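You operate a simulated robot arm through the tools that you are given. There is no shell and no other tool. Be economical: measure what you need, move in short steps, check, and stop when the job is done.

Carry out the task below with a simulated two-armed robot. There is one attempt and no reset: what you move stays moved.

TASK
Switch the heater on and warm tube 59 at 37C for one hold.
Fine: it is in the purple rack; lid down; leave it inside.

Only the result counts: the job must be done as asked and must still hold three seconds after the hand-in. Knocking over, shifting, dropping, spilling or breaking anything else fails it. Lids that push on must go on centred and level and be pressed home; caps that screw on are set level and turned clockwise until they are tight.

THE ROBOT
Two 7-joint arms with two-finger parallel grippers on one trunk, on a base that drives. Base frame: it is fixed to the floor where the robot stands at the start and does not move with it; the origin is under the middle of the robot, x ahead of it, y to its left, z up. Readings come in mm, degrees, newtons and seconds.
The left shoulder is at the start at [-82, 119, 851], the right one opposite. With the tool pointing down near the work surface each hand reaches from about 100 to 560 mm from the robot's upright axis, wherever it stands, measured 20 degrees to its own side. Places, roughly: front hole of the right heater block [700, -200, 900]; heater knob [600, -100, 900]; heater lid [900, -100, 1100]; heater switch [600, -200, 900]. Payload 3.43 kg a hand.
Tool frame (each hand has its own): the origin (TCP) lies between the finger pads and is the grasp point; the fingertips stand 30 mm ahead of it; z points along the fingers, y is the line along which they close. Largest opening 94 mm; finger width 28, thickness 10; the body of the gripper, 50 by 96 mm, starts 55 mm behind the TCP.
Orientation is told as [roll, pitch, yaw] about the base's x, y, z axes, in that order, counted from this pose: with the fingers straight down and closing along the base's y, the tool's x points along the base's -x, its y along +y and its z along -z.

THE INTERFACE
- The arms move only by the tool drive_tool. It takes "left_increments", "right_increments" or both (then of equal length, played together; a hand with none holds still); each is a list of rows, each a list of 7 numbers: the shift along the tool's x, y, z in m, then the turn, a rotation vector about the tool's x, y, z in degrees, then the gripper command, from -1 (shut) to 1 (fully open), values between in proportion. In form: [[x, y, z, ax, ay, az, jaw], ...]. A call has 1 to 8 rows; each row shifts and turns the commanded pose from where the row before left it, along the tool's axes as they then stand. A row lasts 0.2 s, in which the tool goes at most 50 mm and 8.6 degrees; a call with a longer step from one row to the next is refused whole, and so is a gripper value outside its range. A pose out of reach is approached as far as the arm can. The call stops where the force on the tool passes 70 N (or 10 N more than at its start, if that is more) or the arm is blocked; 0.2 s more then pass. Each finger travels about 153 mm/s and halts on what it meets, pressing with about 37 N; the grip force reading is that of the motor and also rises with nothing between the fingers. The clock runs only during rows and for 0.2 s after the last one: add rows that do not move to give the fingers time. It gives the time, the measured TCP pose, the force on the tool (base axes), the opening and the grip force at its end, in the units of the frame above (readings bear some noise), with the torque about the TCP (base axes, N m) and any sound that the robot's microphone picked up, and new pictures: "views" is both (left out), scene, wrist or none (wrist: the cameras of the hands that moved).
- Cameras (640 x 400 px; columns grow to the right, rows downward): "scene" is now at [28.5, 31.4, 1561.2]; the picture's right is [0.41, -0.91, 0.00], its down [-0.66, -0.30, -0.69] and it looks along [0.63, 0.28, -0.73] (base axes); focal length 257 px, centre (320, 200). "left" rides on the left gripper at [76, -14, -102] in its tool frame; the picture's right is [0.18, 0.98, 0.00], its down [-0.75, 0.14, -0.64] and it looks along [-0.63, 0.12, 0.77] (tool axes); focal length 243 px, centre (320, 200). "right" rides on the right gripper at [76, 14, -102] in its tool frame; the picture's right is [-0.18, 0.98, 0.00], its down [-0.75, -0.14, -0.64] and it looks along [-0.63, -0.12, 0.77] (tool axes); focal length 243 px, centre (320, 200). There is no depth. A picture from a camera that has moved, and an enlarged one, comes with that camera's place and axes in the base frame and with its lens.
- slide_trunk(by): slides the trunk up (or, below 0, down) by that many mm; the arms and the scene camera ride with it, the base frame stays. It gives what a move gives, with no picture.
- steer(legs): drives the robot by 1 to 6 legs, each [ahead, left, turn to the left] in mm, mm and degrees, along the robot's own axes; the way and the turn of a leg run together, so that a leg with both is an arc; at most 1500 mm and 180 degrees a leg. The arms and the cameras ride along, it lands a little off, and it stops where it bumps. It gives what a move gives, and a new picture of the scene camera.
- turn_head(pan, tilt): turns the head with the scene camera to pan (to the left, within 143 degrees either way) and tilt (down, from -29 to 69), counted from straight ahead of the robot. It gives what a move gives, and a new picture of the scene camera.
- inspect(camera, box): a new picture of the part [left, top, right, bottom] of that camera's present view, enlarged. It takes no simulated time.
- hand_in(): hands the job in; it is judged then, once.

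Go step by step. Nothing tells you exact positions but the pictures and the camera data: compare them with the known pose of the tool, close in by small moves and look again before you grip or let go. The budget is 120 turns and 260 pictures, counting those below and the enlarged ones. Unless the task says otherwise, let go and move clear before handing in, and close with one line.

The tools are called after "Request:" as name(argument=value, ...) on one line, values as JSON. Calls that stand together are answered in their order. drive_tool: Moves the arms, as the interface text tells. Its arguments: {"type":"object","properties":{"left_increments":{"type":"array","items":{"type":"array","items":{"type":"number"}}},"right_increments":{"type":"array","items":{"type":"array","items":{"type":"number"}}},"views":{"type":"string","enum":["both","scene","wrist","none"]}},"required":[]} The other tools are called the same way: slide_trunk (by) slides the trunk up or down; steer (legs) drives the base; turn_head (pan, tilt) turns the head that bears the scene camera; inspect (camera, box) takes an enlarged picture of a part of a camera's view; hand_in () hands the job in.

At the start:

```text
time: 0.0
left_tool_pos: [356.8, 70.9, 999.7]
left_ee_rot: [-0.1, 0.0, 0.0]
left_wrist_force: [0.0, 1.3, 0.7]
left_moment: [0.04, -0.01, -0.02]
left_grip_width: 94.2
left_grasp_force: 0.0
right_tool_pos: [329.7, -153.5, 999.8]
right_ee_rot: [0.0, 0.0, 0.0]
right_wrist_force: [-0.2, -0.3, -0.6]
right_moment: [-0.01, 0.02, 0.02]
right_grip_width: 94.0
right_grasp_force: 0.0
trunk travel left (down, up): [-275.0, 60.0]
robot x, y, heading: [0.8, 0.1, 0.2]
head pan, tilt: [24.0, 46.7]
```

scene: 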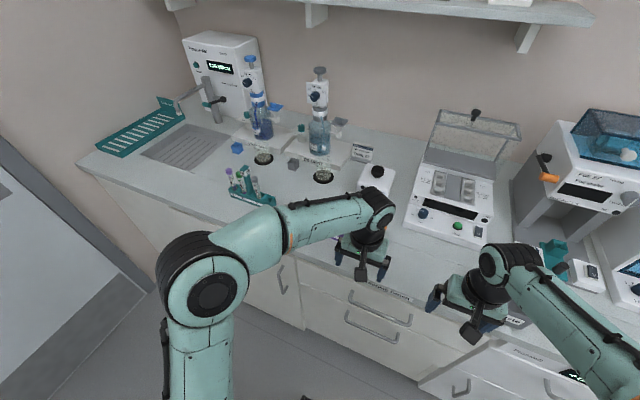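
right: 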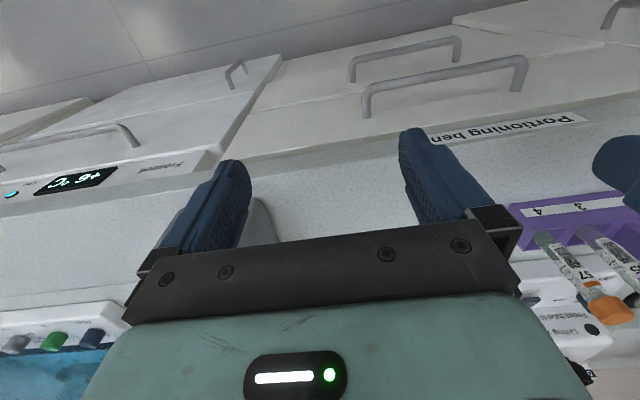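
left: 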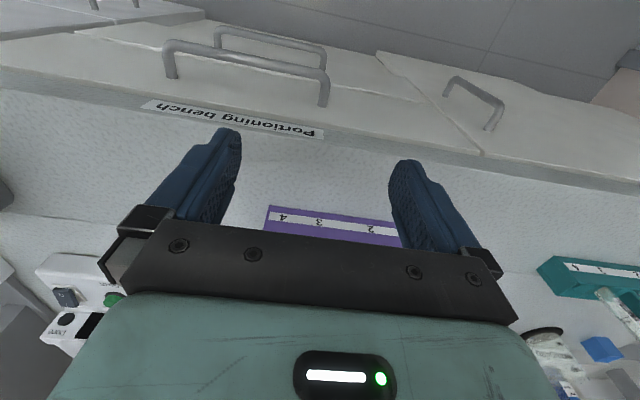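

I see the heater at the right centre of the bench with its lid standing open. The purple rack is under and behind the left hand, so I'll look closer at both.

Request:
inspect(camera="scene", box=[390, 90, 540, 260])

Request:
inspect(camera="right", box=[480, 150, 640, 380])

```text
2.35 times, centred on (465, 175) of scene
camera zoom: at [28.5, 31.4, 1561.2], right [0.41, -0.91, 0.0], down [-0.66, -0.3, -0.69], along [0.63, 0.28, -0.73], focal length 605 px, centre (-21, 259)
```

zoom: 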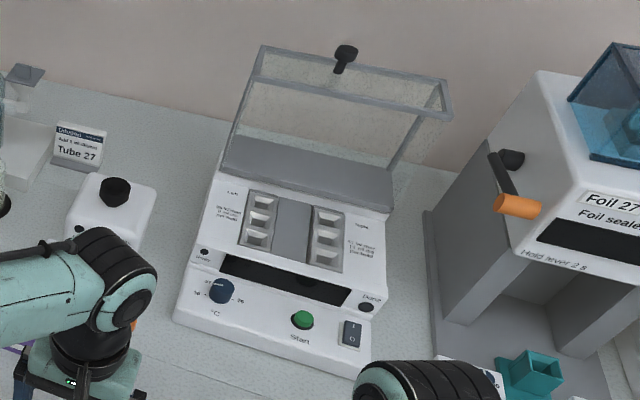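

```text
1.74 times, centred on (560, 265) of right
camera zoom: at [254.1, -138.2, 1101.9], right [0.18, 0.98, 0.0], down [0.75, -0.14, 0.64], along [0.63, -0.12, -0.77], focal length 422 px, centre (-97, 87)
```

zoom: 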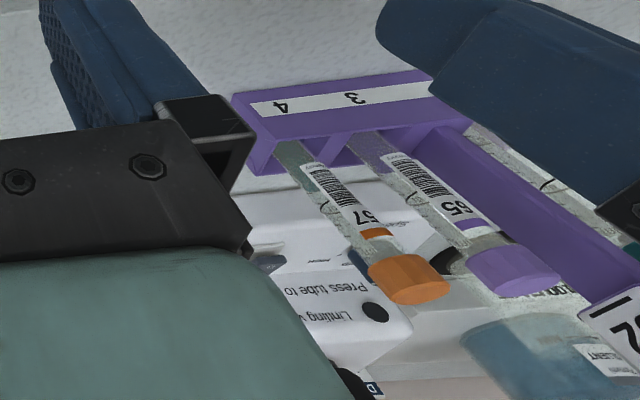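

The left arm hides the purple rack. I'll raise both hands and move the left one aside so the scene camera has a clear view.

Request:
drive_tool(left_increments=[[0, 0.04, -0.03, 0, 0, 0, 1], [0, 0.04, -0.03, 0, 0, 0, 1], [0.02, 0.04, -0.02, 0, 0, 0, 1], [0.03, 0.03, 0, 0, 0, 0, 1], [0.03, 0.03, 0, 0, 0, 0, 1]], right_increments=[[0.03, -0.03, -0.02, 0, 0, 0, 1], [0.03, -0.03, -0.02, 0, 0, 0, 1], [0.03, -0.03, 0, 0, 0, 0, 1], [0.0, -0.03, 0, 0, 0, 0, 1], [0, 0, 0, 0, 0, 0, 1]])

Request:
turn_head(pan=0, tilt=46)

```text
time: 1.2
left_tool_pos: [273.5, 250.5, 1079.9]
left_ee_rot: [0.0, -0.1, 0.0]
left_wrist_force: [-0.8, -0.4, 0.3]
left_moment: [-0.01, 0.02, -0.03]
left_grip_width: 94.0
left_grasp_force: 0.1
right_tool_pos: [236.5, -270.6, 1038.4]
right_ee_rot: [0.0, 0.0, 0.0]
right_wrist_force: [-0.4, -0.5, 0.1]
right_moment: [0.0, -0.05, 0.02]
right_grip_width: 94.0
right_grasp_force: 0.0
trunk travel left (down, up): [-275.0, 60.0]
robot x, y, heading: [0.6, 3.2, 0.1]
head pan, tilt: [24.0, 46.7]
camera scene: at [27.2, 32.3, 1561.1], right [0.41, -0.91, 0.0], down [-0.66, -0.3, -0.69], along [0.63, 0.28, -0.73], focal length 257 px, centre (320, 200)
camera right: at [161.1, -256.6, 1139.5], right [0.18, 0.98, 0.0], down [0.75, -0.14, 0.64], along [0.63, -0.12, -0.77], focal length 243 px, centre (320, 200)
camera left: at [198.7, 236.5, 1181.3], right [-0.18, 0.98, 0.0], down [0.75, 0.14, 0.64], along [0.63, 0.12, -0.77], focal length 243 px, centre (320, 200)
```

scene: 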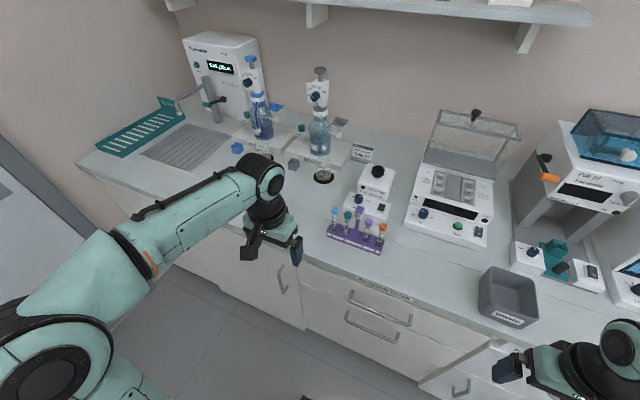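
right: 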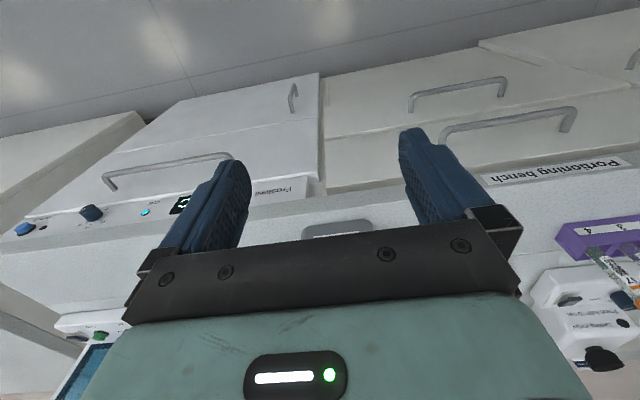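
left: 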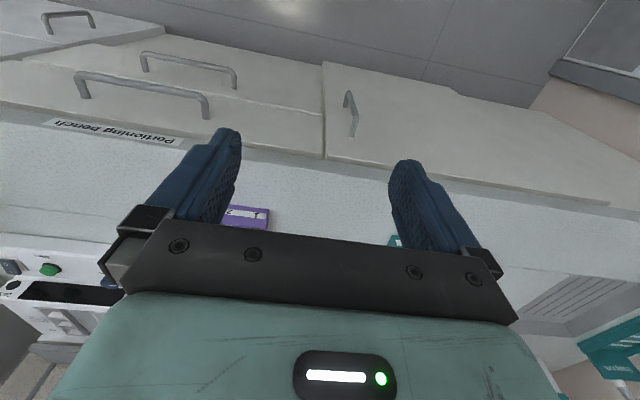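

```text
time: 2.1
left_tool_pos: [276.0, 249.0, 1079.2]
left_ee_rot: [0.0, 0.1, 0.0]
left_wrist_force: [0.1, 0.5, -1.0]
left_moment: [-0.01, 0.0, -0.03]
left_grip_width: 94.0
left_grasp_force: 0.1
right_tool_pos: [237.2, -271.0, 1038.0]
right_ee_rot: [0.0, 0.0, 0.0]
right_wrist_force: [-0.4, -0.4, 0.7]
right_moment: [0.02, 0.04, 0.03]
right_grip_width: 94.1
right_grasp_force: 0.1
trunk travel left (down, up): [-275.0, 60.0]
robot x, y, heading: [0.7, 2.2, -0.0]
head pan, tilt: [0.0, 46.0]
camera scene: at [35.9, -0.9, 1562.1], right [0.0, -1.0, 0.0], down [-0.72, 0.0, -0.69], along [0.69, 0.0, -0.72], focal length 257 px, centre (320, 200)
```

scene: 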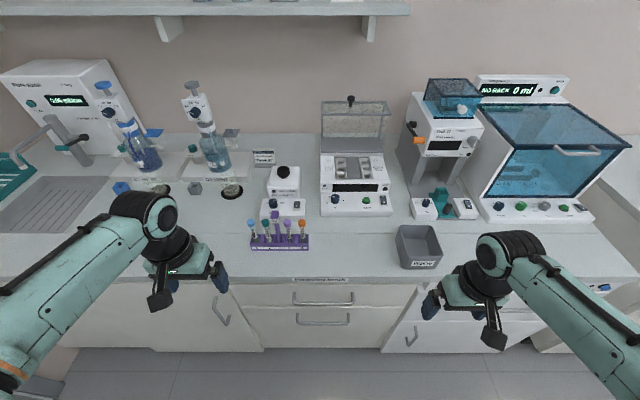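

Request:
inspect(camera="scene", box=[310, 90, 400, 220])

Request:
inspect(camera="scene", box=[235, 190, 325, 255])

Request:
inspect(camera="scene", box=[315, 145, 400, 215])

```text
3.08 times, centred on (355, 155) of scene
camera zoom: at [35.9, -0.9, 1562.1], right [0.0, -1.0, 0.0], down [-0.72, 0.0, -0.69], along [0.69, 0.0, -0.72], focal length 791 px, centre (212, 338)
```

zoom: 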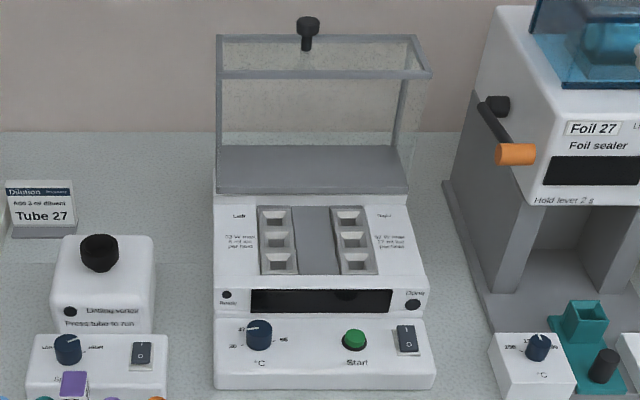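

```text
6.15 times, centred on (280, 222) of scene
camera zoom: at [35.9, -0.9, 1562.1], right [0.0, -1.0, 0.0], down [-0.72, 0.0, -0.69], along [0.69, 0.0, -0.72], focal length 1582 px, centre (566, 62)
```

zoom: 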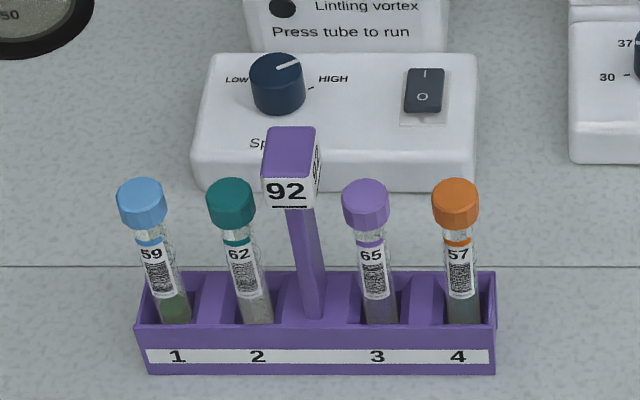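

```text
5.71 times, centred on (358, 180) of scene
camera zoom: at [35.9, -0.9, 1562.1], right [0.0, -1.0, 0.0], down [-0.72, 0.0, -0.69], along [0.69, 0.0, -0.72], focal length 1470 px, centre (106, 314)
```

zoom: 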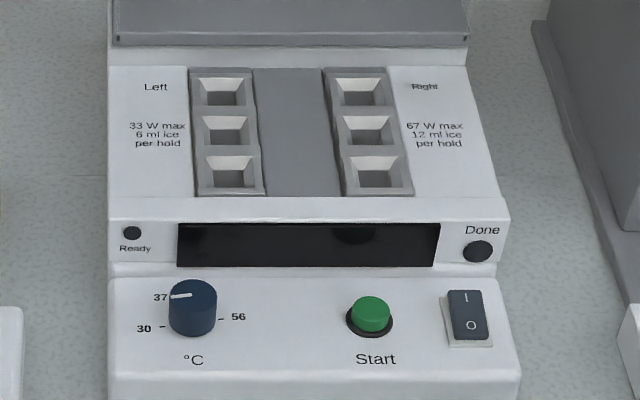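

Tube 59, with the blue cap, is in slot 1 at about (477, 188, cap z 1012). The heater's right front hole is near (719, -168) and the knob seems to be at 37 already. Next I check how much room the base has before the bench.

Request:
turn_head(pan=0, tilt=69)

```text
time: 2.9
left_tool_pos: [275.3, 248.0, 1079.6]
left_ee_rot: [0.0, -0.1, 0.1]
left_wrist_force: [0.1, 1.1, 0.2]
left_moment: [0.03, -0.06, -0.01]
left_grip_width: 94.1
left_grasp_force: 0.0
right_tool_pos: [237.8, -272.2, 1037.2]
right_ee_rot: [0.0, 0.0, 0.0]
right_wrist_force: [-0.1, -0.3, -0.7]
right_moment: [0.02, 0.02, 0.02]
right_grip_width: 93.9
right_grasp_force: 0.0
trunk travel left (down, up): [-275.0, 60.0]
robot x, y, heading: [2.0, 0.2, 0.3]
head pan, tilt: [0.0, 68.8]
camera scene: at [11.5, -1.1, 1534.7], right [0.0, -1.0, 0.0], down [-0.93, 0.0, -0.36], along [0.36, 0.0, -0.93], focal length 257 px, centre (320, 200)
```

scene: 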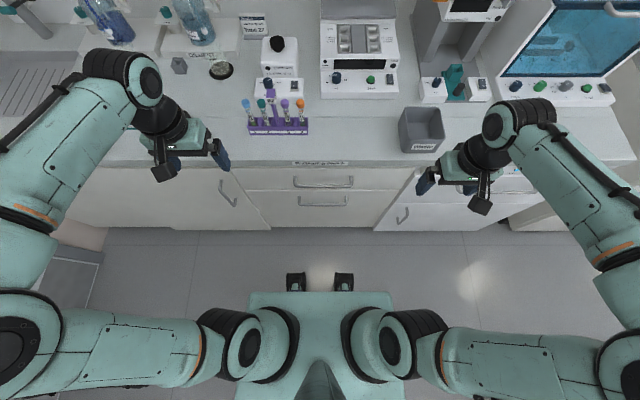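

The base has about 270 mm of room before the cabinet. I drive ahead 150 mm so the rack comes well within reach, and tilt the head back up.

Request:
steer(legs=[[150, 0, 0]])

Request:
turn_head(pan=0, tilt=55)

Request:
drive_tool(left_increments=[[0, 0, -0.01, 0, 0, 8.5, 0.0], [0, 0, -0.01, 0, 0, 8.5, 0.0], [0, 0, -0.01, 0, 0, 8.5, 0.0], [0, 0, -0.01, 0, 0, 8.5, 0.0], [0, 0, -0.01, 0, 0, 8.5, 0.0], [0, 0, -0.01, 0, 0, 8.5, 0.0], [0, 0, 0, 0, 0, 8.5, 0.0], [0, 0, 0, 0, 0, 8.5, 0.0]], views="none")

Request:
drive_tool(left_increments=[[0, 0, 0, 0, 0, 8.5, 0.0], [0, 0, 0, 0, 0, 8.5, 0.0], [0, 0, 0, 0, 0, 5, 0.0], [0, 0, 0, 0, 0, 0, 0.0]])

```text
time: 4.3
left_tool_pos: [420.2, 251.3, 1079.4]
left_ee_rot: [0.0, 0.0, 0.3]
left_wrist_force: [-0.2, -0.9, -0.8]
left_moment: [0.04, 0.03, 0.0]
left_grip_width: 94.1
left_grasp_force: 0.1
right_tool_pos: [384.4, -268.9, 1037.0]
right_ee_rot: [0.0, 0.0, 0.3]
right_wrist_force: [0.8, -0.3, -0.8]
right_moment: [-0.04, -0.03, -0.04]
right_grip_width: 93.9
right_grasp_force: 0.0
trunk travel left (down, up): [-275.0, 60.0]
robot x, y, heading: [143.5, 3.9, 0.5]
head pan, tilt: [0.0, 68.8]
camera scene: at [157.4, -0.6, 1534.6], right [0.01, -1.0, 0.0], down [-0.93, -0.01, -0.36], along [0.36, 0.0, -0.93], focal length 257 px, centre (320, 200)
```

scene: 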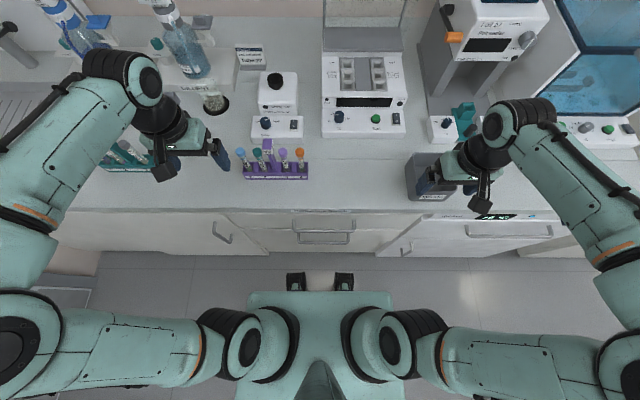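

```text
time: 5.1
left_tool_pos: [419.7, 250.7, 1079.3]
left_ee_rot: [0.1, 0.0, 0.3]
left_wrist_force: [0.0, -1.2, 0.7]
left_moment: [0.01, 0.01, -0.01]
left_grip_width: 94.2
left_grasp_force: 0.1
right_tool_pos: [384.9, -268.8, 1038.2]
right_ee_rot: [0.0, 0.1, 0.4]
right_wrist_force: [0.1, 0.0, 0.1]
right_moment: [-0.04, -0.01, 0.0]
right_grip_width: 93.9
right_grasp_force: 0.1
trunk travel left (down, up): [-275.0, 60.0]
robot x, y, heading: [144.6, -0.4, 0.3]
head pan, tilt: [0.0, 55.0]
camera scene: at [172.9, -0.5, 1550.0], right [0.01, -1.0, 0.0], down [-0.82, 0.0, -0.57], along [0.57, 0.0, -0.82], focal length 257 px, centre (320, 200)
```

scene: 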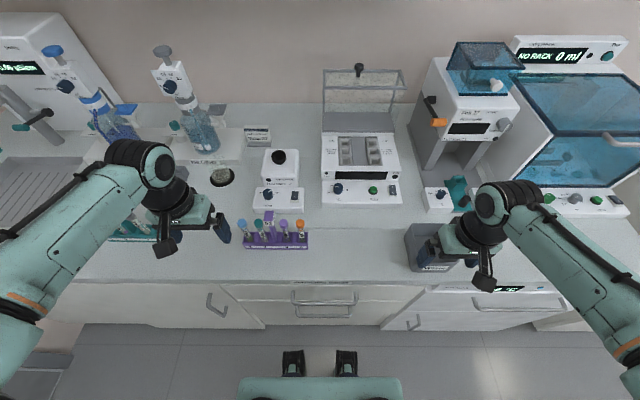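

```text
time: 6.9
left_tool_pos: [419.6, 250.2, 1139.6]
left_ee_rot: [0.0, 0.1, -67.7]
left_wrist_force: [0.1, -1.0, 0.1]
left_moment: [-0.01, 0.01, 0.02]
left_grip_width: 46.9
left_grasp_force: 0.2
right_tool_pos: [385.3, -269.1, 1037.0]
right_ee_rot: [0.1, 0.0, 0.2]
right_wrist_force: [0.3, 0.1, 0.8]
right_moment: [-0.02, -0.01, 0.01]
right_grip_width: 94.2
right_grasp_force: 0.0
trunk travel left (down, up): [-275.0, 60.0]
robot x, y, heading: [143.3, -1.5, 0.4]
head pan, tilt: [0.0, 55.0]
```

```text
time: 7.9
left_tool_pos: [420.1, 251.5, 1140.3]
left_ee_rot: [0.0, 0.0, -89.8]
left_wrist_force: [0.0, -0.1, -1.2]
left_moment: [0.0, 0.0, 0.0]
left_grip_width: 46.9
left_grasp_force: 0.0
right_tool_pos: [386.5, -269.1, 1037.3]
right_ee_rot: [0.1, 0.1, 0.3]
right_wrist_force: [-0.4, 0.9, 0.3]
right_moment: [0.0, 0.01, 0.0]
right_grip_width: 93.9
right_grasp_force: 0.1
trunk travel left (down, up): [-275.0, 60.0]
robot x, y, heading: [143.1, -2.0, 0.3]
head pan, tilt: [0.0, 55.0]
camera scene: at [173.1, -0.5, 1550.1], right [0.01, -1.0, 0.0], down [-0.82, 0.0, -0.57], along [0.57, 0.0, -0.82], focal length 257 px, centre (320, 200)
camera left: at [406.2, 328.4, 1241.6], right [0.98, 0.19, 0.0], down [0.14, -0.75, 0.64], along [0.12, -0.63, -0.77], focal length 243 px, centre (320, 200)
```

scene: 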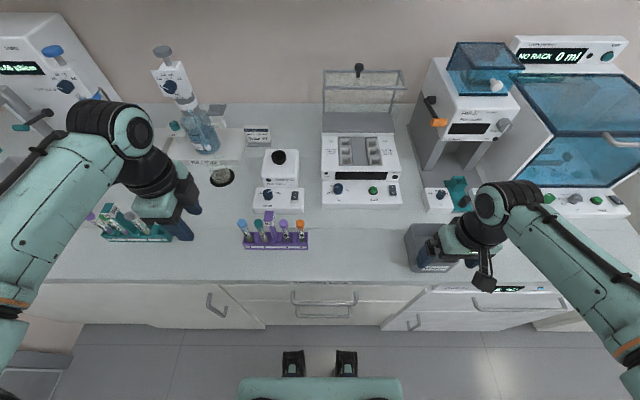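
left: 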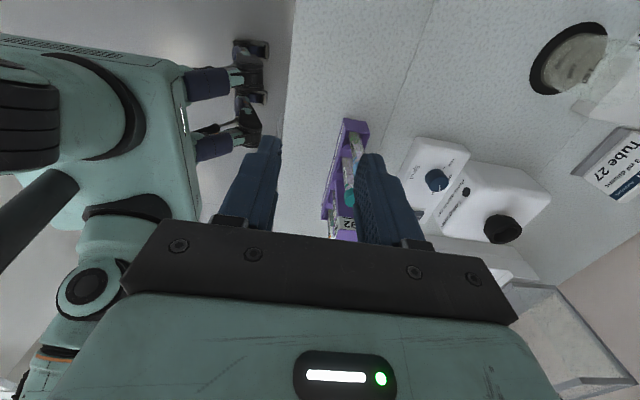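

The hand has turned so that it closes along x. I now zoom in to measure the tube from this new scene view.

Request:
inspect(camera="scene", box=[230, 200, 320, 260])

Request:
inspect(camera="scene", box=[315, 55, 410, 210])

```text
6.67 times, centred on (275, 230) of scene
camera zoom: at [173.1, -0.5, 1550.1], right [0.01, -1.0, 0.0], down [-0.82, 0.0, -0.57], along [0.57, 0.0, -0.82], focal length 1714 px, centre (620, 0)
```

zoom: 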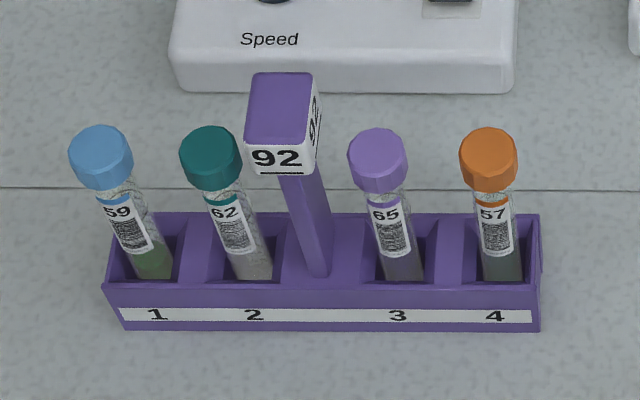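

```text
2.58 times, centred on (362, 132) of scene
camera zoom: at [173.1, -0.5, 1550.1], right [0.01, -1.0, 0.0], down [-0.82, 0.0, -0.57], along [0.57, 0.0, -0.82], focal length 664 px, centre (210, 374)
```

zoom: 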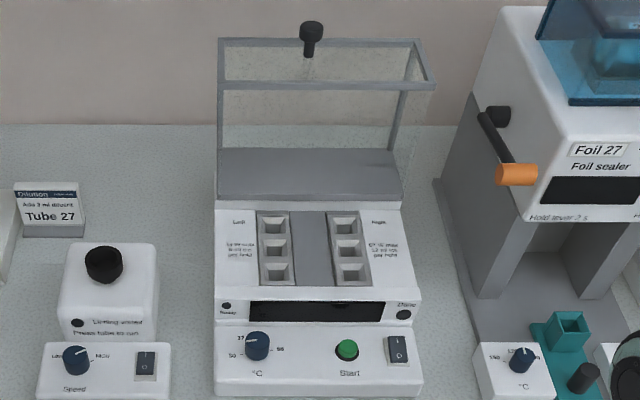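

The two views agree on cap 59 at (476, 186, 1012). I move above it and descend partway.

Request:
drive_tool(left_increments=[[-0.022, 0.019, 0, 0, 0, 0, 0.0], [-0.022, 0.019, 0, 0, 0, 0, 0.0], [-0.0215, 0.018, 0, 0, 0, 0, 0.0], [0, 0, 0.03, 0, 0, 0, 0.0], [0, 0, 0.03, 0, 0, 0, 0.0], [0, 0, 0, 0, 0, 0, 0.0]])

```text
time: 9.3
left_tool_pos: [476.8, 187.9, 1079.1]
left_ee_rot: [0.0, 0.0, -89.7]
left_wrist_force: [-0.3, -0.1, -0.2]
left_moment: [-0.01, 0.01, -0.02]
left_grip_width: 46.8
left_grasp_force: 0.0
right_tool_pos: [385.6, -269.5, 1038.1]
right_ee_rot: [0.0, 0.0, 0.3]
right_wrist_force: [-0.5, 0.6, 0.2]
right_moment: [0.01, -0.02, 0.0]
right_grip_width: 94.0
right_grasp_force: 0.1
trunk travel left (down, up): [-275.0, 60.0]
robot x, y, heading: [143.2, -2.7, 0.5]
head pan, tilt: [0.0, 55.0]
camera scene: at [173.0, -0.5, 1550.1], right [0.01, -1.0, 0.0], down [-0.82, 0.0, -0.57], along [0.57, 0.0, -0.82], focal length 257 px, centre (320, 200)
camera left: at [462.4, 264.2, 1180.7], right [0.98, 0.19, 0.0], down [0.15, -0.75, 0.64], along [0.12, -0.63, -0.77], focal length 243 px, centre (320, 200)
```

scene: 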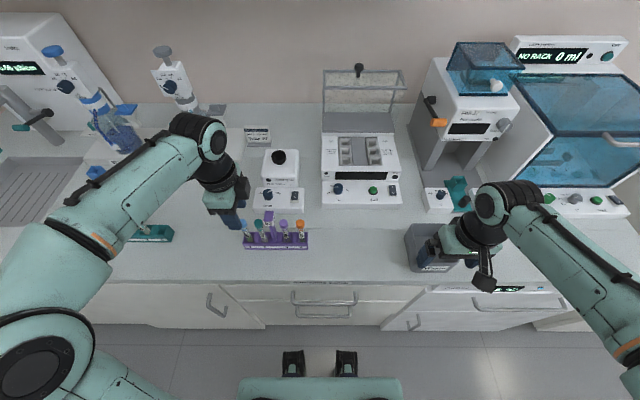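
left: 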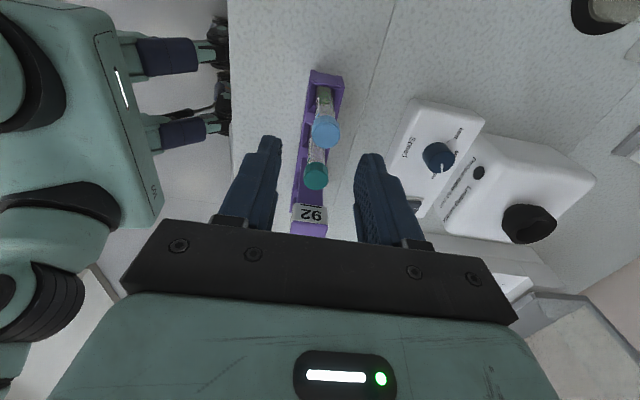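

Both cameras put the cap within about 2 mm of the tool axis. I descend to grip height with the fingers in front of and behind the cap.

Request:
drive_tool(left_increments=[[0, 0, 0.03, 0, 0, 0, 0.0], [0, 0, 0.03, 0, 0, 0, 0.0], [0.001, 0.001, 0.014, 0, 0, 0, 0.0], [0, 0, 0, 0, 0, 0, 0.0]])

Request:
inspect(camera="left", box=[200, 50, 440, 260])

Request:
inspect(camera="scene", box=[210, 180, 320, 260])

```text
time: 10.3
left_tool_pos: [476.7, 188.4, 1007.2]
left_ee_rot: [0.0, 0.1, -89.8]
left_wrist_force: [-0.1, 0.2, 0.1]
left_moment: [0.02, -0.02, -0.02]
left_grip_width: 46.9
left_grasp_force: 0.0
right_tool_pos: [384.5, -270.0, 1038.4]
right_ee_rot: [0.1, 0.0, 0.3]
right_wrist_force: [0.4, 0.1, 0.1]
right_moment: [-0.04, 0.0, -0.01]
right_grip_width: 94.0
right_grasp_force: 0.1
trunk travel left (down, up): [-275.0, 60.0]
robot x, y, heading: [143.1, -3.7, 0.5]
head pan, tilt: [0.0, 55.0]
camera scene: at [173.0, -0.5, 1550.1], right [0.01, -1.0, 0.0], down [-0.82, 0.0, -0.57], along [0.57, 0.0, -0.82], focal length 257 px, centre (320, 200)
camera left: at [462.6, 265.1, 1108.9], right [0.98, 0.19, 0.0], down [0.15, -0.75, 0.64], along [0.12, -0.63, -0.77], focal length 243 px, centre (320, 200)
```

scene: 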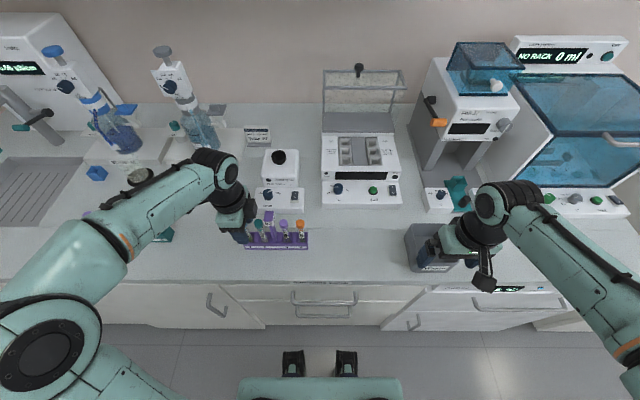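
left: 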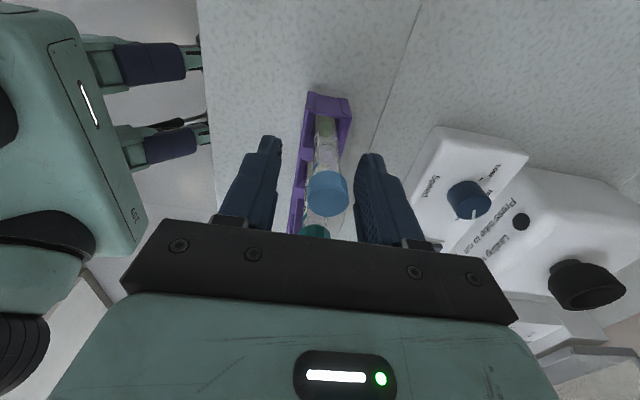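

```text
1.90 times, centred on (320, 155) of left
camera zoom: at [462.6, 265.1, 1108.9], right [0.98, 0.19, 0.0], down [0.15, -0.75, 0.64], along [0.12, -0.63, -0.77], focal length 462 px, centre (320, 286)
```

zoom: 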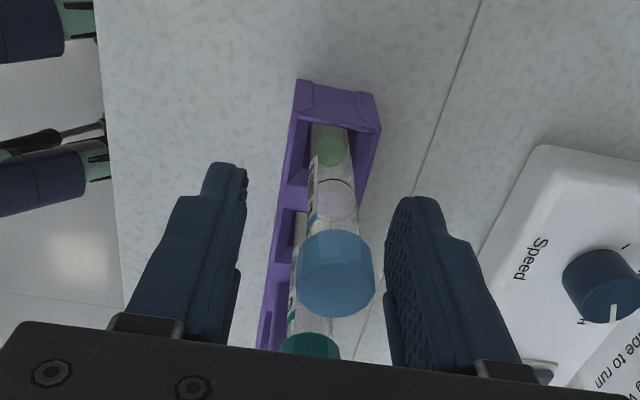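

```text
5.00 times, centred on (265, 220) of scene
camera zoom: at [173.0, -0.5, 1550.1], right [0.01, -1.0, 0.0], down [-0.82, 0.0, -0.57], along [0.57, 0.0, -0.82], focal length 1286 px, centre (595, 100)
```

zoom: 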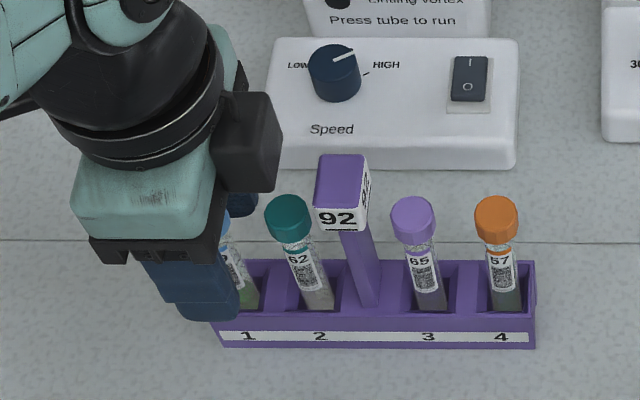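

The cap sits about 4 mm farther in x than the tool centre. I shift by that much and then close gently in place.

Request:
drive_tool(left_increments=[[0, 0.004, 0.002, 0, 0, 0, 0.0], [0, 0, 0, 0, 0, 0, -0.3], [0, 0, 0, 0, 0, 0, -0.7], [0, 0, 0, 0, 0, 0, -1], [0, 0, 0, 0, 0, 0, -1]], views="wrist")

```text
time: 11.5
left_tool_pos: [479.8, 188.4, 1006.4]
left_ee_rot: [0.0, 0.0, -89.7]
left_wrist_force: [0.1, 0.2, -0.1]
left_moment: [0.0, -0.01, 0.02]
left_grip_width: 15.1
left_grasp_force: 36.6
right_tool_pos: [384.1, -268.9, 1037.3]
right_ee_rot: [0.0, 0.0, 0.3]
right_wrist_force: [0.2, -0.6, -0.5]
right_moment: [0.0, 0.0, -0.02]
right_grip_width: 94.0
right_grasp_force: 0.0
trunk travel left (down, up): [-275.0, 60.0]
robot x, y, heading: [142.6, -0.5, 0.4]
head pan, tilt: [0.0, 55.0]
camera left: at [467.3, 264.3, 1106.9], right [0.98, 0.19, 0.0], down [0.15, -0.75, 0.64], along [0.12, -0.63, -0.77], focal length 243 px, centre (320, 200)
```

left: 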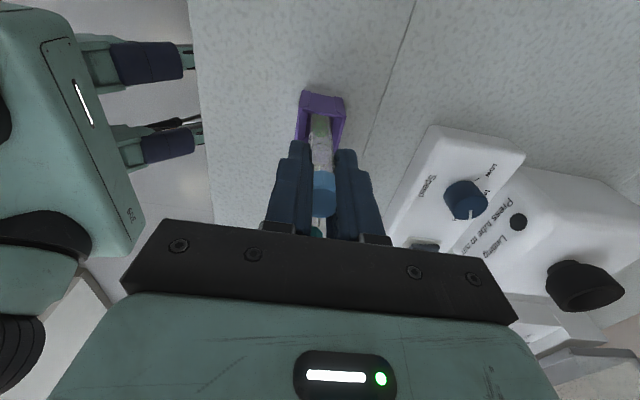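

The grip is firm on the 15 mm cap. I lift straight up and check that the rack stays put.

Request:
drive_tool(left_increments=[[0, 0, -0.02, 0, 0, 0, -1], [0, 0, -0.03, 0, 0, 0, -1], [0, 0, -0.03, 0, 0, 0, -1], [0, 0, -0.03, 0, 0, 0, -1], [0, 0, -0.03, 0, 0, 0, -1], [0, 0, 0, 0, 0, 0, -1]])

Request:
inspect(camera="scene", box=[200, 100, 340, 260])

```text
time: 12.9
left_tool_pos: [481.3, 184.9, 1145.0]
left_ee_rot: [0.0, 0.0, -89.8]
left_wrist_force: [0.5, -0.2, -0.3]
left_moment: [-0.01, -0.03, 0.01]
left_grip_width: 14.8
left_grasp_force: 37.2
right_tool_pos: [385.3, -270.5, 1038.2]
right_ee_rot: [0.0, 0.0, 0.3]
right_wrist_force: [0.8, 0.3, 1.5]
right_moment: [0.0, -0.04, 0.0]
right_grip_width: 94.0
right_grasp_force: 0.1
trunk travel left (down, up): [-275.0, 60.0]
robot x, y, heading: [145.9, -2.0, 0.3]
head pan, tilt: [0.0, 55.0]
camera scene: at [173.1, -0.4, 1550.1], right [0.01, -1.0, 0.0], down [-0.82, 0.0, -0.57], along [0.57, 0.0, -0.82], focal length 257 px, centre (320, 200)
camera left: at [468.4, 261.8, 1247.1], right [0.98, 0.19, 0.0], down [0.15, -0.75, 0.64], along [0.12, -0.63, -0.77], focal length 243 px, centre (320, 200)
```

scene: 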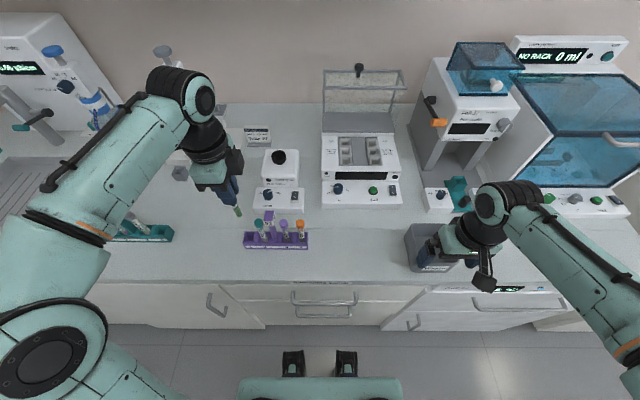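
left: 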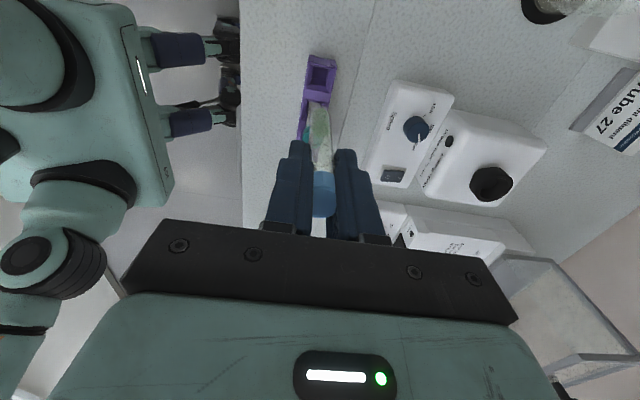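

```text
2.50 times, centred on (270, 180) of scene
camera zoom: at [173.1, -0.4, 1550.1], right [0.01, -1.0, 0.0], down [-0.82, 0.0, -0.57], along [0.57, 0.0, -0.82], focal length 643 px, centre (445, 250)
```

zoom: 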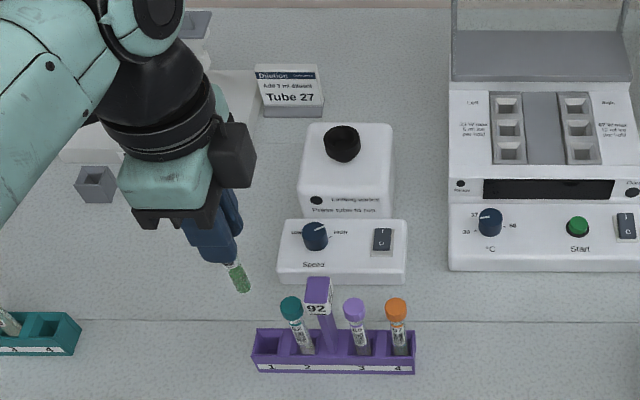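

Tube 59 is out and the rack is undisturbed. I zoom in on the tube to judge its contents before choosing a block.

Request:
inspect(camera="left", box=[280, 90, 360, 230])

Request:
inspect(camera="scene", box=[225, 190, 255, 220])

Request:
inspect(camera="scene", box=[318, 130, 408, 208])

```text
2.86 times, centred on (320, 160) of left
camera zoom: at [468.4, 261.8, 1247.1], right [0.98, 0.19, 0.0], down [0.15, -0.75, 0.64], along [0.12, -0.63, -0.77], focal length 693 px, centre (320, 314)
```

zoom: 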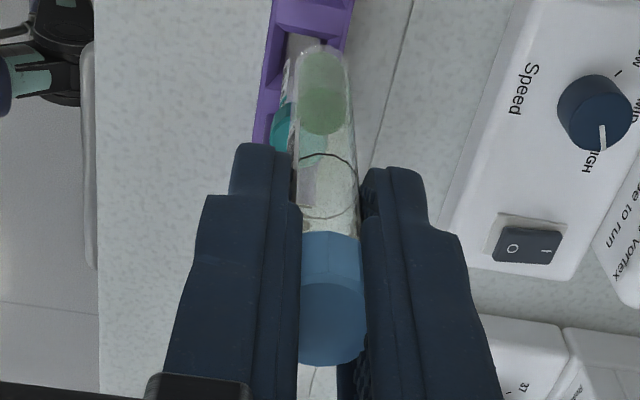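

```text
13.33 times, centred on (240, 205) of scene
camera zoom: at [173.1, -0.4, 1550.1], right [0.01, -1.0, 0.0], down [-0.82, 0.0, -0.57], along [0.57, 0.0, -0.82], focal length 3429 px, centre (1387, 133)
```

zoom: 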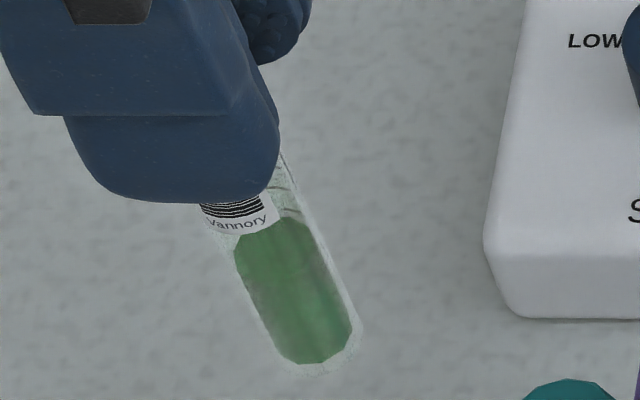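

```text
5.13 times, centred on (363, 169) of scene
camera zoom: at [173.1, -0.4, 1550.1], right [0.01, -1.0, 0.0], down [-0.82, 0.0, -0.57], along [0.57, 0.0, -0.82], focal length 1319 px, centre (100, 359)
```

zoom: 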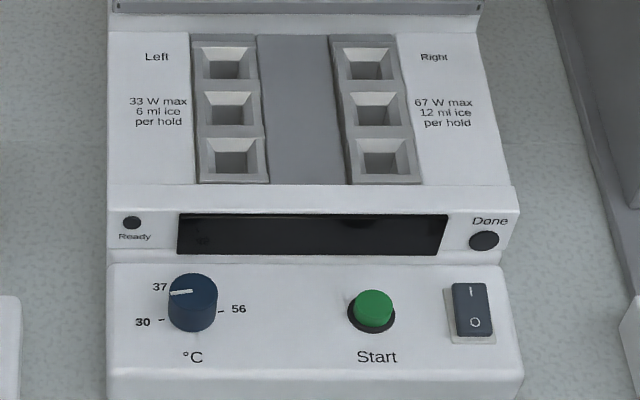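

There is only about 3 ml in the tube, and the right block (12 ml) handles that comfortably. I raise both hands first, so the tube clears the rack handle, then drive to the right in front of the heater.

Request:
drive_tool(left_increments=[[0, 0, -0.03, 0, 0, 0, -1], [0, -0.02, -0.03, 0, 0, 0, -1], [0, -0.02, -0.02, 0, 0, 0, -1], [0, -0.02, 0, 0, 0, 0, -1]], right_increments=[[0.03, 0, -0.03, 0, 0, 0, 1], [0.03, 0, -0.03, 0, 0, 0, 1], [0.02, 0, -0.02, 0, 0, 0, 0], [0.01, 0, 0, 0, 0, 0, -1]], views="none")

Request:
steer(legs=[[0, -300, 0]])

```text
time: 13.9
left_tool_pos: [418.7, 187.0, 1222.1]
left_ee_rot: [0.0, 0.1, -89.7]
left_wrist_force: [0.0, -0.6, 0.0]
left_moment: [-0.02, 0.05, 0.01]
left_grip_width: 14.9
left_grasp_force: 37.3
right_tool_pos: [295.3, -270.0, 1115.3]
right_ee_rot: [0.0, 0.0, 0.4]
right_wrist_force: [-0.2, 0.3, 0.2]
right_moment: [0.01, -0.03, 0.02]
right_grip_width: 0.0
right_grasp_force: 33.3
trunk travel left (down, up): [-275.0, 60.0]
robot x, y, heading: [144.6, -0.6, 0.4]
head pan, tilt: [0.0, 55.0]
```

```text
time: 17.1
left_tool_pos: [421.4, -110.3, 1224.4]
left_ee_rot: [-0.1, 0.0, -89.9]
left_wrist_force: [0.7, -0.6, -0.1]
left_moment: [-0.01, -0.03, 0.0]
left_grip_width: 14.7
left_grasp_force: 37.0
right_tool_pos: [295.4, -565.8, 1114.9]
right_ee_rot: [0.0, 0.1, 0.0]
right_wrist_force: [-0.3, 0.3, -0.1]
right_moment: [0.05, -0.02, 0.02]
right_grip_width: 0.0
right_grasp_force: 33.0
trunk travel left (down, up): [-275.0, 60.0]
robot x, y, heading: [146.0, -295.8, 0.4]
head pan, tilt: [0.0, 55.0]
camera scene: at [174.1, -298.0, 1550.1], right [0.0, -1.0, 0.0], down [-0.82, 0.0, -0.57], along [0.57, 0.0, -0.82], focal length 257 px, centre (320, 200)
```

scene: 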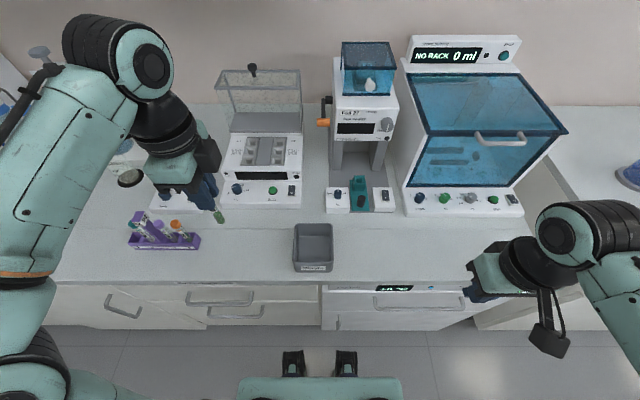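

The view from here is clear. I look down once to check the forward clearance, then zoom in on the heater for triangulation.

Request:
inspect(camera="scene", box=[210, 125, 310, 215])

Request:
inspect(camera="scene", box=[205, 55, 315, 135])

Request:
turn_head(pan=0, tilt=69)

```text
4.44 times, centred on (260, 170) of scene
camera zoom: at [174.1, -298.0, 1550.1], right [0.0, -1.0, 0.0], down [-0.82, 0.0, -0.57], along [0.57, 0.0, -0.82], focal length 1143 px, centre (587, 333)
```

zoom: 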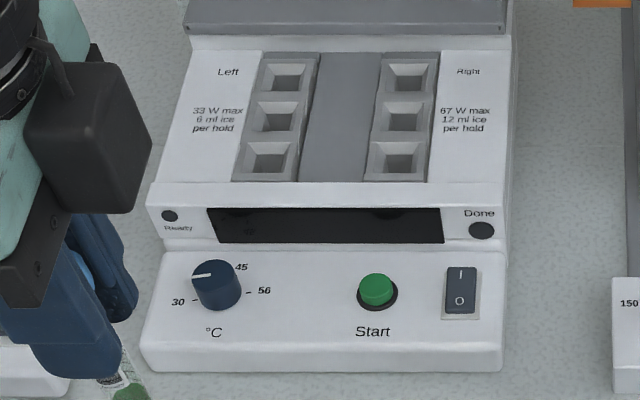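

```text
5.00 times, centred on (260, 95) of scene
camera zoom: at [174.1, -298.0, 1550.1], right [0.0, -1.0, 0.0], down [-0.82, 0.0, -0.57], along [0.57, 0.0, -0.82], focal length 1286 px, centre (620, 725)
```

zoom: 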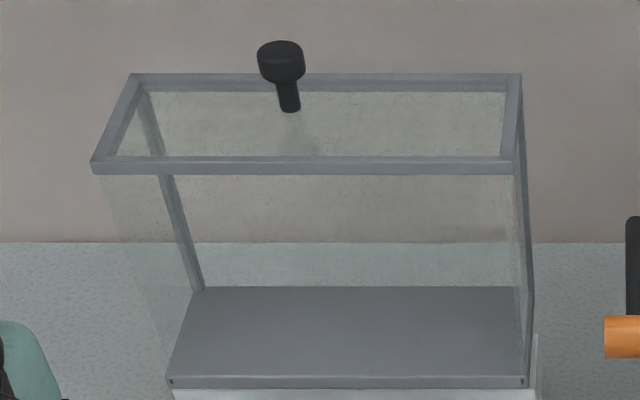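

```text
time: 17.8
left_tool_pos: [421.2, -110.8, 1223.1]
left_ee_rot: [0.0, 0.0, -90.0]
left_wrist_force: [-0.2, 0.8, -0.4]
left_moment: [-0.01, -0.02, 0.01]
left_grip_width: 14.3
left_grasp_force: 36.5
right_tool_pos: [294.5, -566.3, 1115.3]
right_ee_rot: [-0.1, 0.0, 0.0]
right_wrist_force: [-0.1, -0.2, -0.2]
right_moment: [0.01, 0.01, 0.03]
right_grip_width: 0.2
right_grasp_force: 32.9
trunk travel left (down, up): [-275.0, 60.0]
robot x, y, heading: [148.4, -296.7, -0.2]
head pan, tilt: [0.0, 68.8]
camera scene: at [158.0, -297.8, 1534.7], right [0.0, -1.0, 0.0], down [-0.93, 0.0, -0.36], along [0.36, 0.0, -0.93], focal length 257 px, centre (320, 200)
```

scene: 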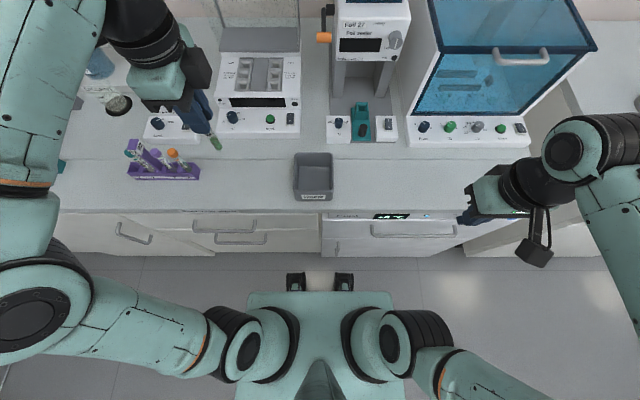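

Triangulated positions: front right hole (720, -168, top about 972), knob (637, -54, 956), Start (631, -158, 946), switch (629, -214, 946) and lid knob (884, -110, 1175). I drive forward and raise the trunk to extend the reach.

Request:
slide_trunk(by=55)

Request:
steer(legs=[[70, 0, 0]])

Request:
turn_head(pan=12, tilt=50)

```text
time: 18.8
left_tool_pos: [420.5, -111.9, 1279.1]
left_ee_rot: [0.1, 0.0, -89.9]
left_wrist_force: [0.1, -1.0, 0.1]
left_moment: [0.02, -0.05, -0.01]
left_grip_width: 15.6
left_grasp_force: 36.8
right_tool_pos: [295.0, -566.2, 1171.0]
right_ee_rot: [0.0, 0.0, 0.0]
right_wrist_force: [-0.5, 0.6, 0.1]
right_moment: [-0.02, -0.02, 0.02]
right_grip_width: 0.2
right_grasp_force: 32.9
trunk travel left (down, up): [-330.0, 5.0]
robot x, y, heading: [147.9, -297.0, 0.0]
head pan, tilt: [0.0, 68.8]
```

```text
time: 19.6
left_tool_pos: [437.3, -111.3, 1277.8]
left_ee_rot: [-0.1, 0.1, -90.0]
left_wrist_force: [0.4, -0.8, -0.6]
left_moment: [0.02, 0.06, 0.01]
left_grip_width: 15.5
left_grasp_force: 36.9
right_tool_pos: [312.1, -566.8, 1169.8]
right_ee_rot: [-0.1, 0.1, 0.1]
right_wrist_force: [0.1, -0.5, 0.4]
right_moment: [0.05, 0.03, 0.0]
right_grip_width: 0.0
right_grasp_force: 33.7
trunk travel left (down, up): [-330.0, 5.0]
robot x, y, heading: [161.8, -295.7, -0.1]
head pan, tilt: [0.0, 68.8]
stopped in leg 1: the robot was blocked; the commanded pose is now the measured one
camera scene: at [173.9, -297.8, 1593.8], right [0.0, -1.0, 0.0], down [-0.93, 0.0, -0.36], along [0.36, 0.0, -0.93], focal length 257 px, centre (320, 200)
```

scene: 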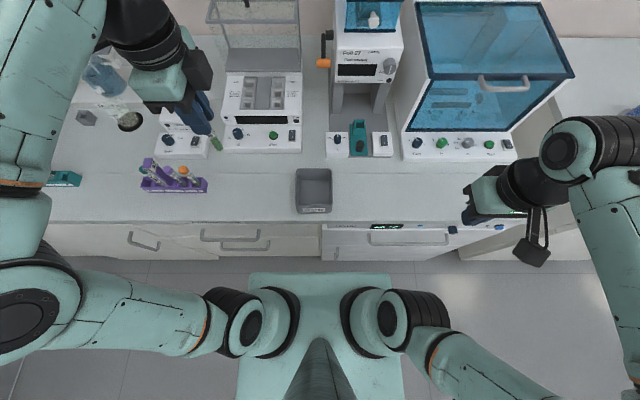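

```text
time: 20.5
left_tool_pos: [433.0, -111.4, 1278.0]
left_ee_rot: [0.0, -0.1, -90.0]
left_wrist_force: [-0.3, 0.0, 0.4]
left_moment: [-0.02, 0.02, -0.01]
left_grip_width: 15.6
left_grasp_force: 37.3
right_tool_pos: [308.6, -566.8, 1170.2]
right_ee_rot: [0.0, -0.1, 0.1]
right_wrist_force: [-0.3, 0.2, 0.3]
right_moment: [-0.03, 0.0, -0.04]
right_grip_width: 0.0
right_grasp_force: 33.2
trunk travel left (down, up): [-330.0, 5.0]
robot x, y, heading: [158.9, -296.9, 0.3]
head pan, tilt: [12.0, 50.0]
camera scene: at [189.1, -281.9, 1615.5], right [0.21, -0.98, 0.0], down [-0.75, -0.16, -0.64], along [0.63, 0.13, -0.77], focal length 257 px, centre (320, 200)
```

scene: 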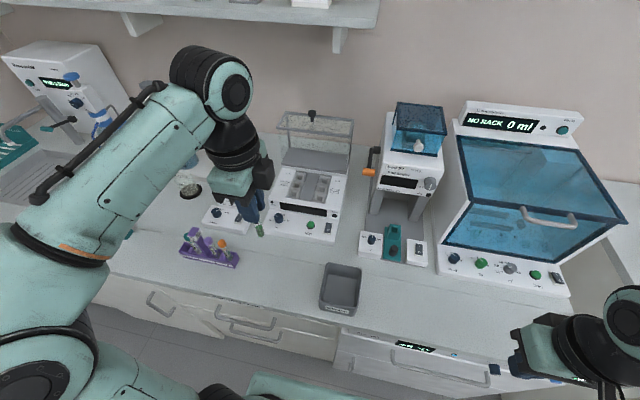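

The base is blocked at x ≈ 160, where it probably meets drawer handles, so more reach is needed. Turning the robot to the right swings the left shoulder toward the bench, so I back off slightly and turn.

Request:
steer(legs=[[-40, 0, 0], [0, 0, -60]])

Request:
turn_head(pan=65, tilt=50)

```text
time: 24.0
left_tool_pos: [417.0, -443.0, 1278.9]
left_ee_rot: [0.0, 0.0, -150.2]
left_wrist_force: [-0.1, -1.3, -0.3]
left_moment: [0.0, -0.02, -0.02]
left_grip_width: 16.0
left_grasp_force: 37.0
right_tool_pos: [-42.4, -559.9, 1169.7]
right_ee_rot: [0.1, -0.1, -60.2]
right_wrist_force: [0.1, -0.3, -0.3]
right_moment: [-0.02, -0.03, 0.0]
right_grip_width: 0.2
right_grasp_force: 33.0
trunk travel left (down, up): [-330.0, 5.0]
robot x, y, heading: [116.1, -294.8, -60.1]
head pan, tilt: [12.0, 50.0]
camera scene: at [147.0, -316.5, 1615.5], right [-0.75, -0.67, 0.0], down [-0.51, 0.57, -0.64], along [0.43, -0.48, -0.77], focal length 257 px, centre (320, 200)
```

scene: 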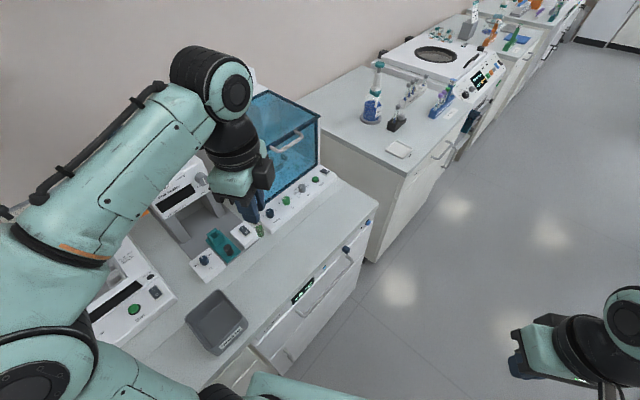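

```text
time: 25.2
left_tool_pos: [416.0, -444.0, 1278.6]
left_ee_rot: [0.0, 0.0, -150.2]
left_wrist_force: [0.5, -0.4, -0.6]
left_moment: [0.0, 0.0, 0.02]
left_grip_width: 15.8
left_grasp_force: 36.3
right_tool_pos: [-41.4, -560.6, 1171.1]
right_ee_rot: [-0.1, -0.1, -60.1]
right_wrist_force: [-0.8, 0.3, 0.7]
right_moment: [0.01, 0.02, -0.02]
right_grip_width: 0.0
right_grasp_force: 32.3
trunk travel left (down, up): [-330.0, 5.0]
robot x, y, heading: [117.2, -299.4, -60.1]
head pan, tilt: [65.0, 50.0]
camera scene: at [172.4, -252.8, 1615.5], right [0.08, -1.0, 0.0], down [-0.76, -0.06, -0.64], along [0.64, 0.05, -0.77], focal length 257 px, centre (320, 200)
```

scene: 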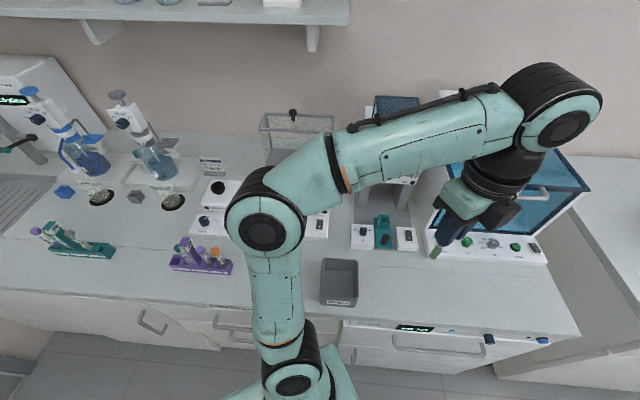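

The turn succeeded. I now slide the robot toward the bench by about 60 mm along base x.

Request:
steer(legs=[[35, 60, 0]])

```text
time: 26.4
left_tool_pos: [459.1, -444.6, 1277.9]
left_ee_rot: [-0.1, 0.0, -150.0]
left_wrist_force: [-0.4, 0.3, -0.1]
left_moment: [0.01, -0.02, 0.02]
left_grip_width: 15.7
left_grasp_force: 37.1
right_tool_pos: [-0.4, -560.8, 1171.0]
right_ee_rot: [0.0, -0.1, -60.2]
right_wrist_force: [-0.3, -0.5, 0.8]
right_moment: [0.0, 0.0, -0.01]
right_grip_width: 0.0
right_grasp_force: 33.1
trunk travel left (down, up): [-330.0, 5.0]
robot x, y, heading: [162.3, -296.9, -60.1]
head pan, tilt: [65.0, 50.0]
stopped in leg 1: the robot was blocked; the commanded pose is now the measured one
camera scene: at [214.4, -253.8, 1615.7], right [0.08, -1.0, 0.0], down [-0.76, -0.06, -0.64], along [0.64, 0.05, -0.77], focal length 257 px, centre (320, 200)
```

scene: 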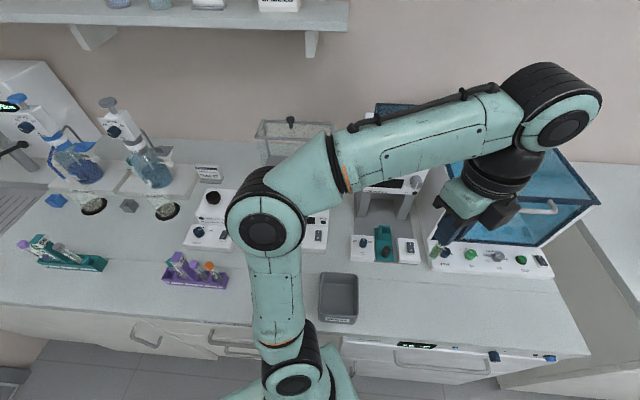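

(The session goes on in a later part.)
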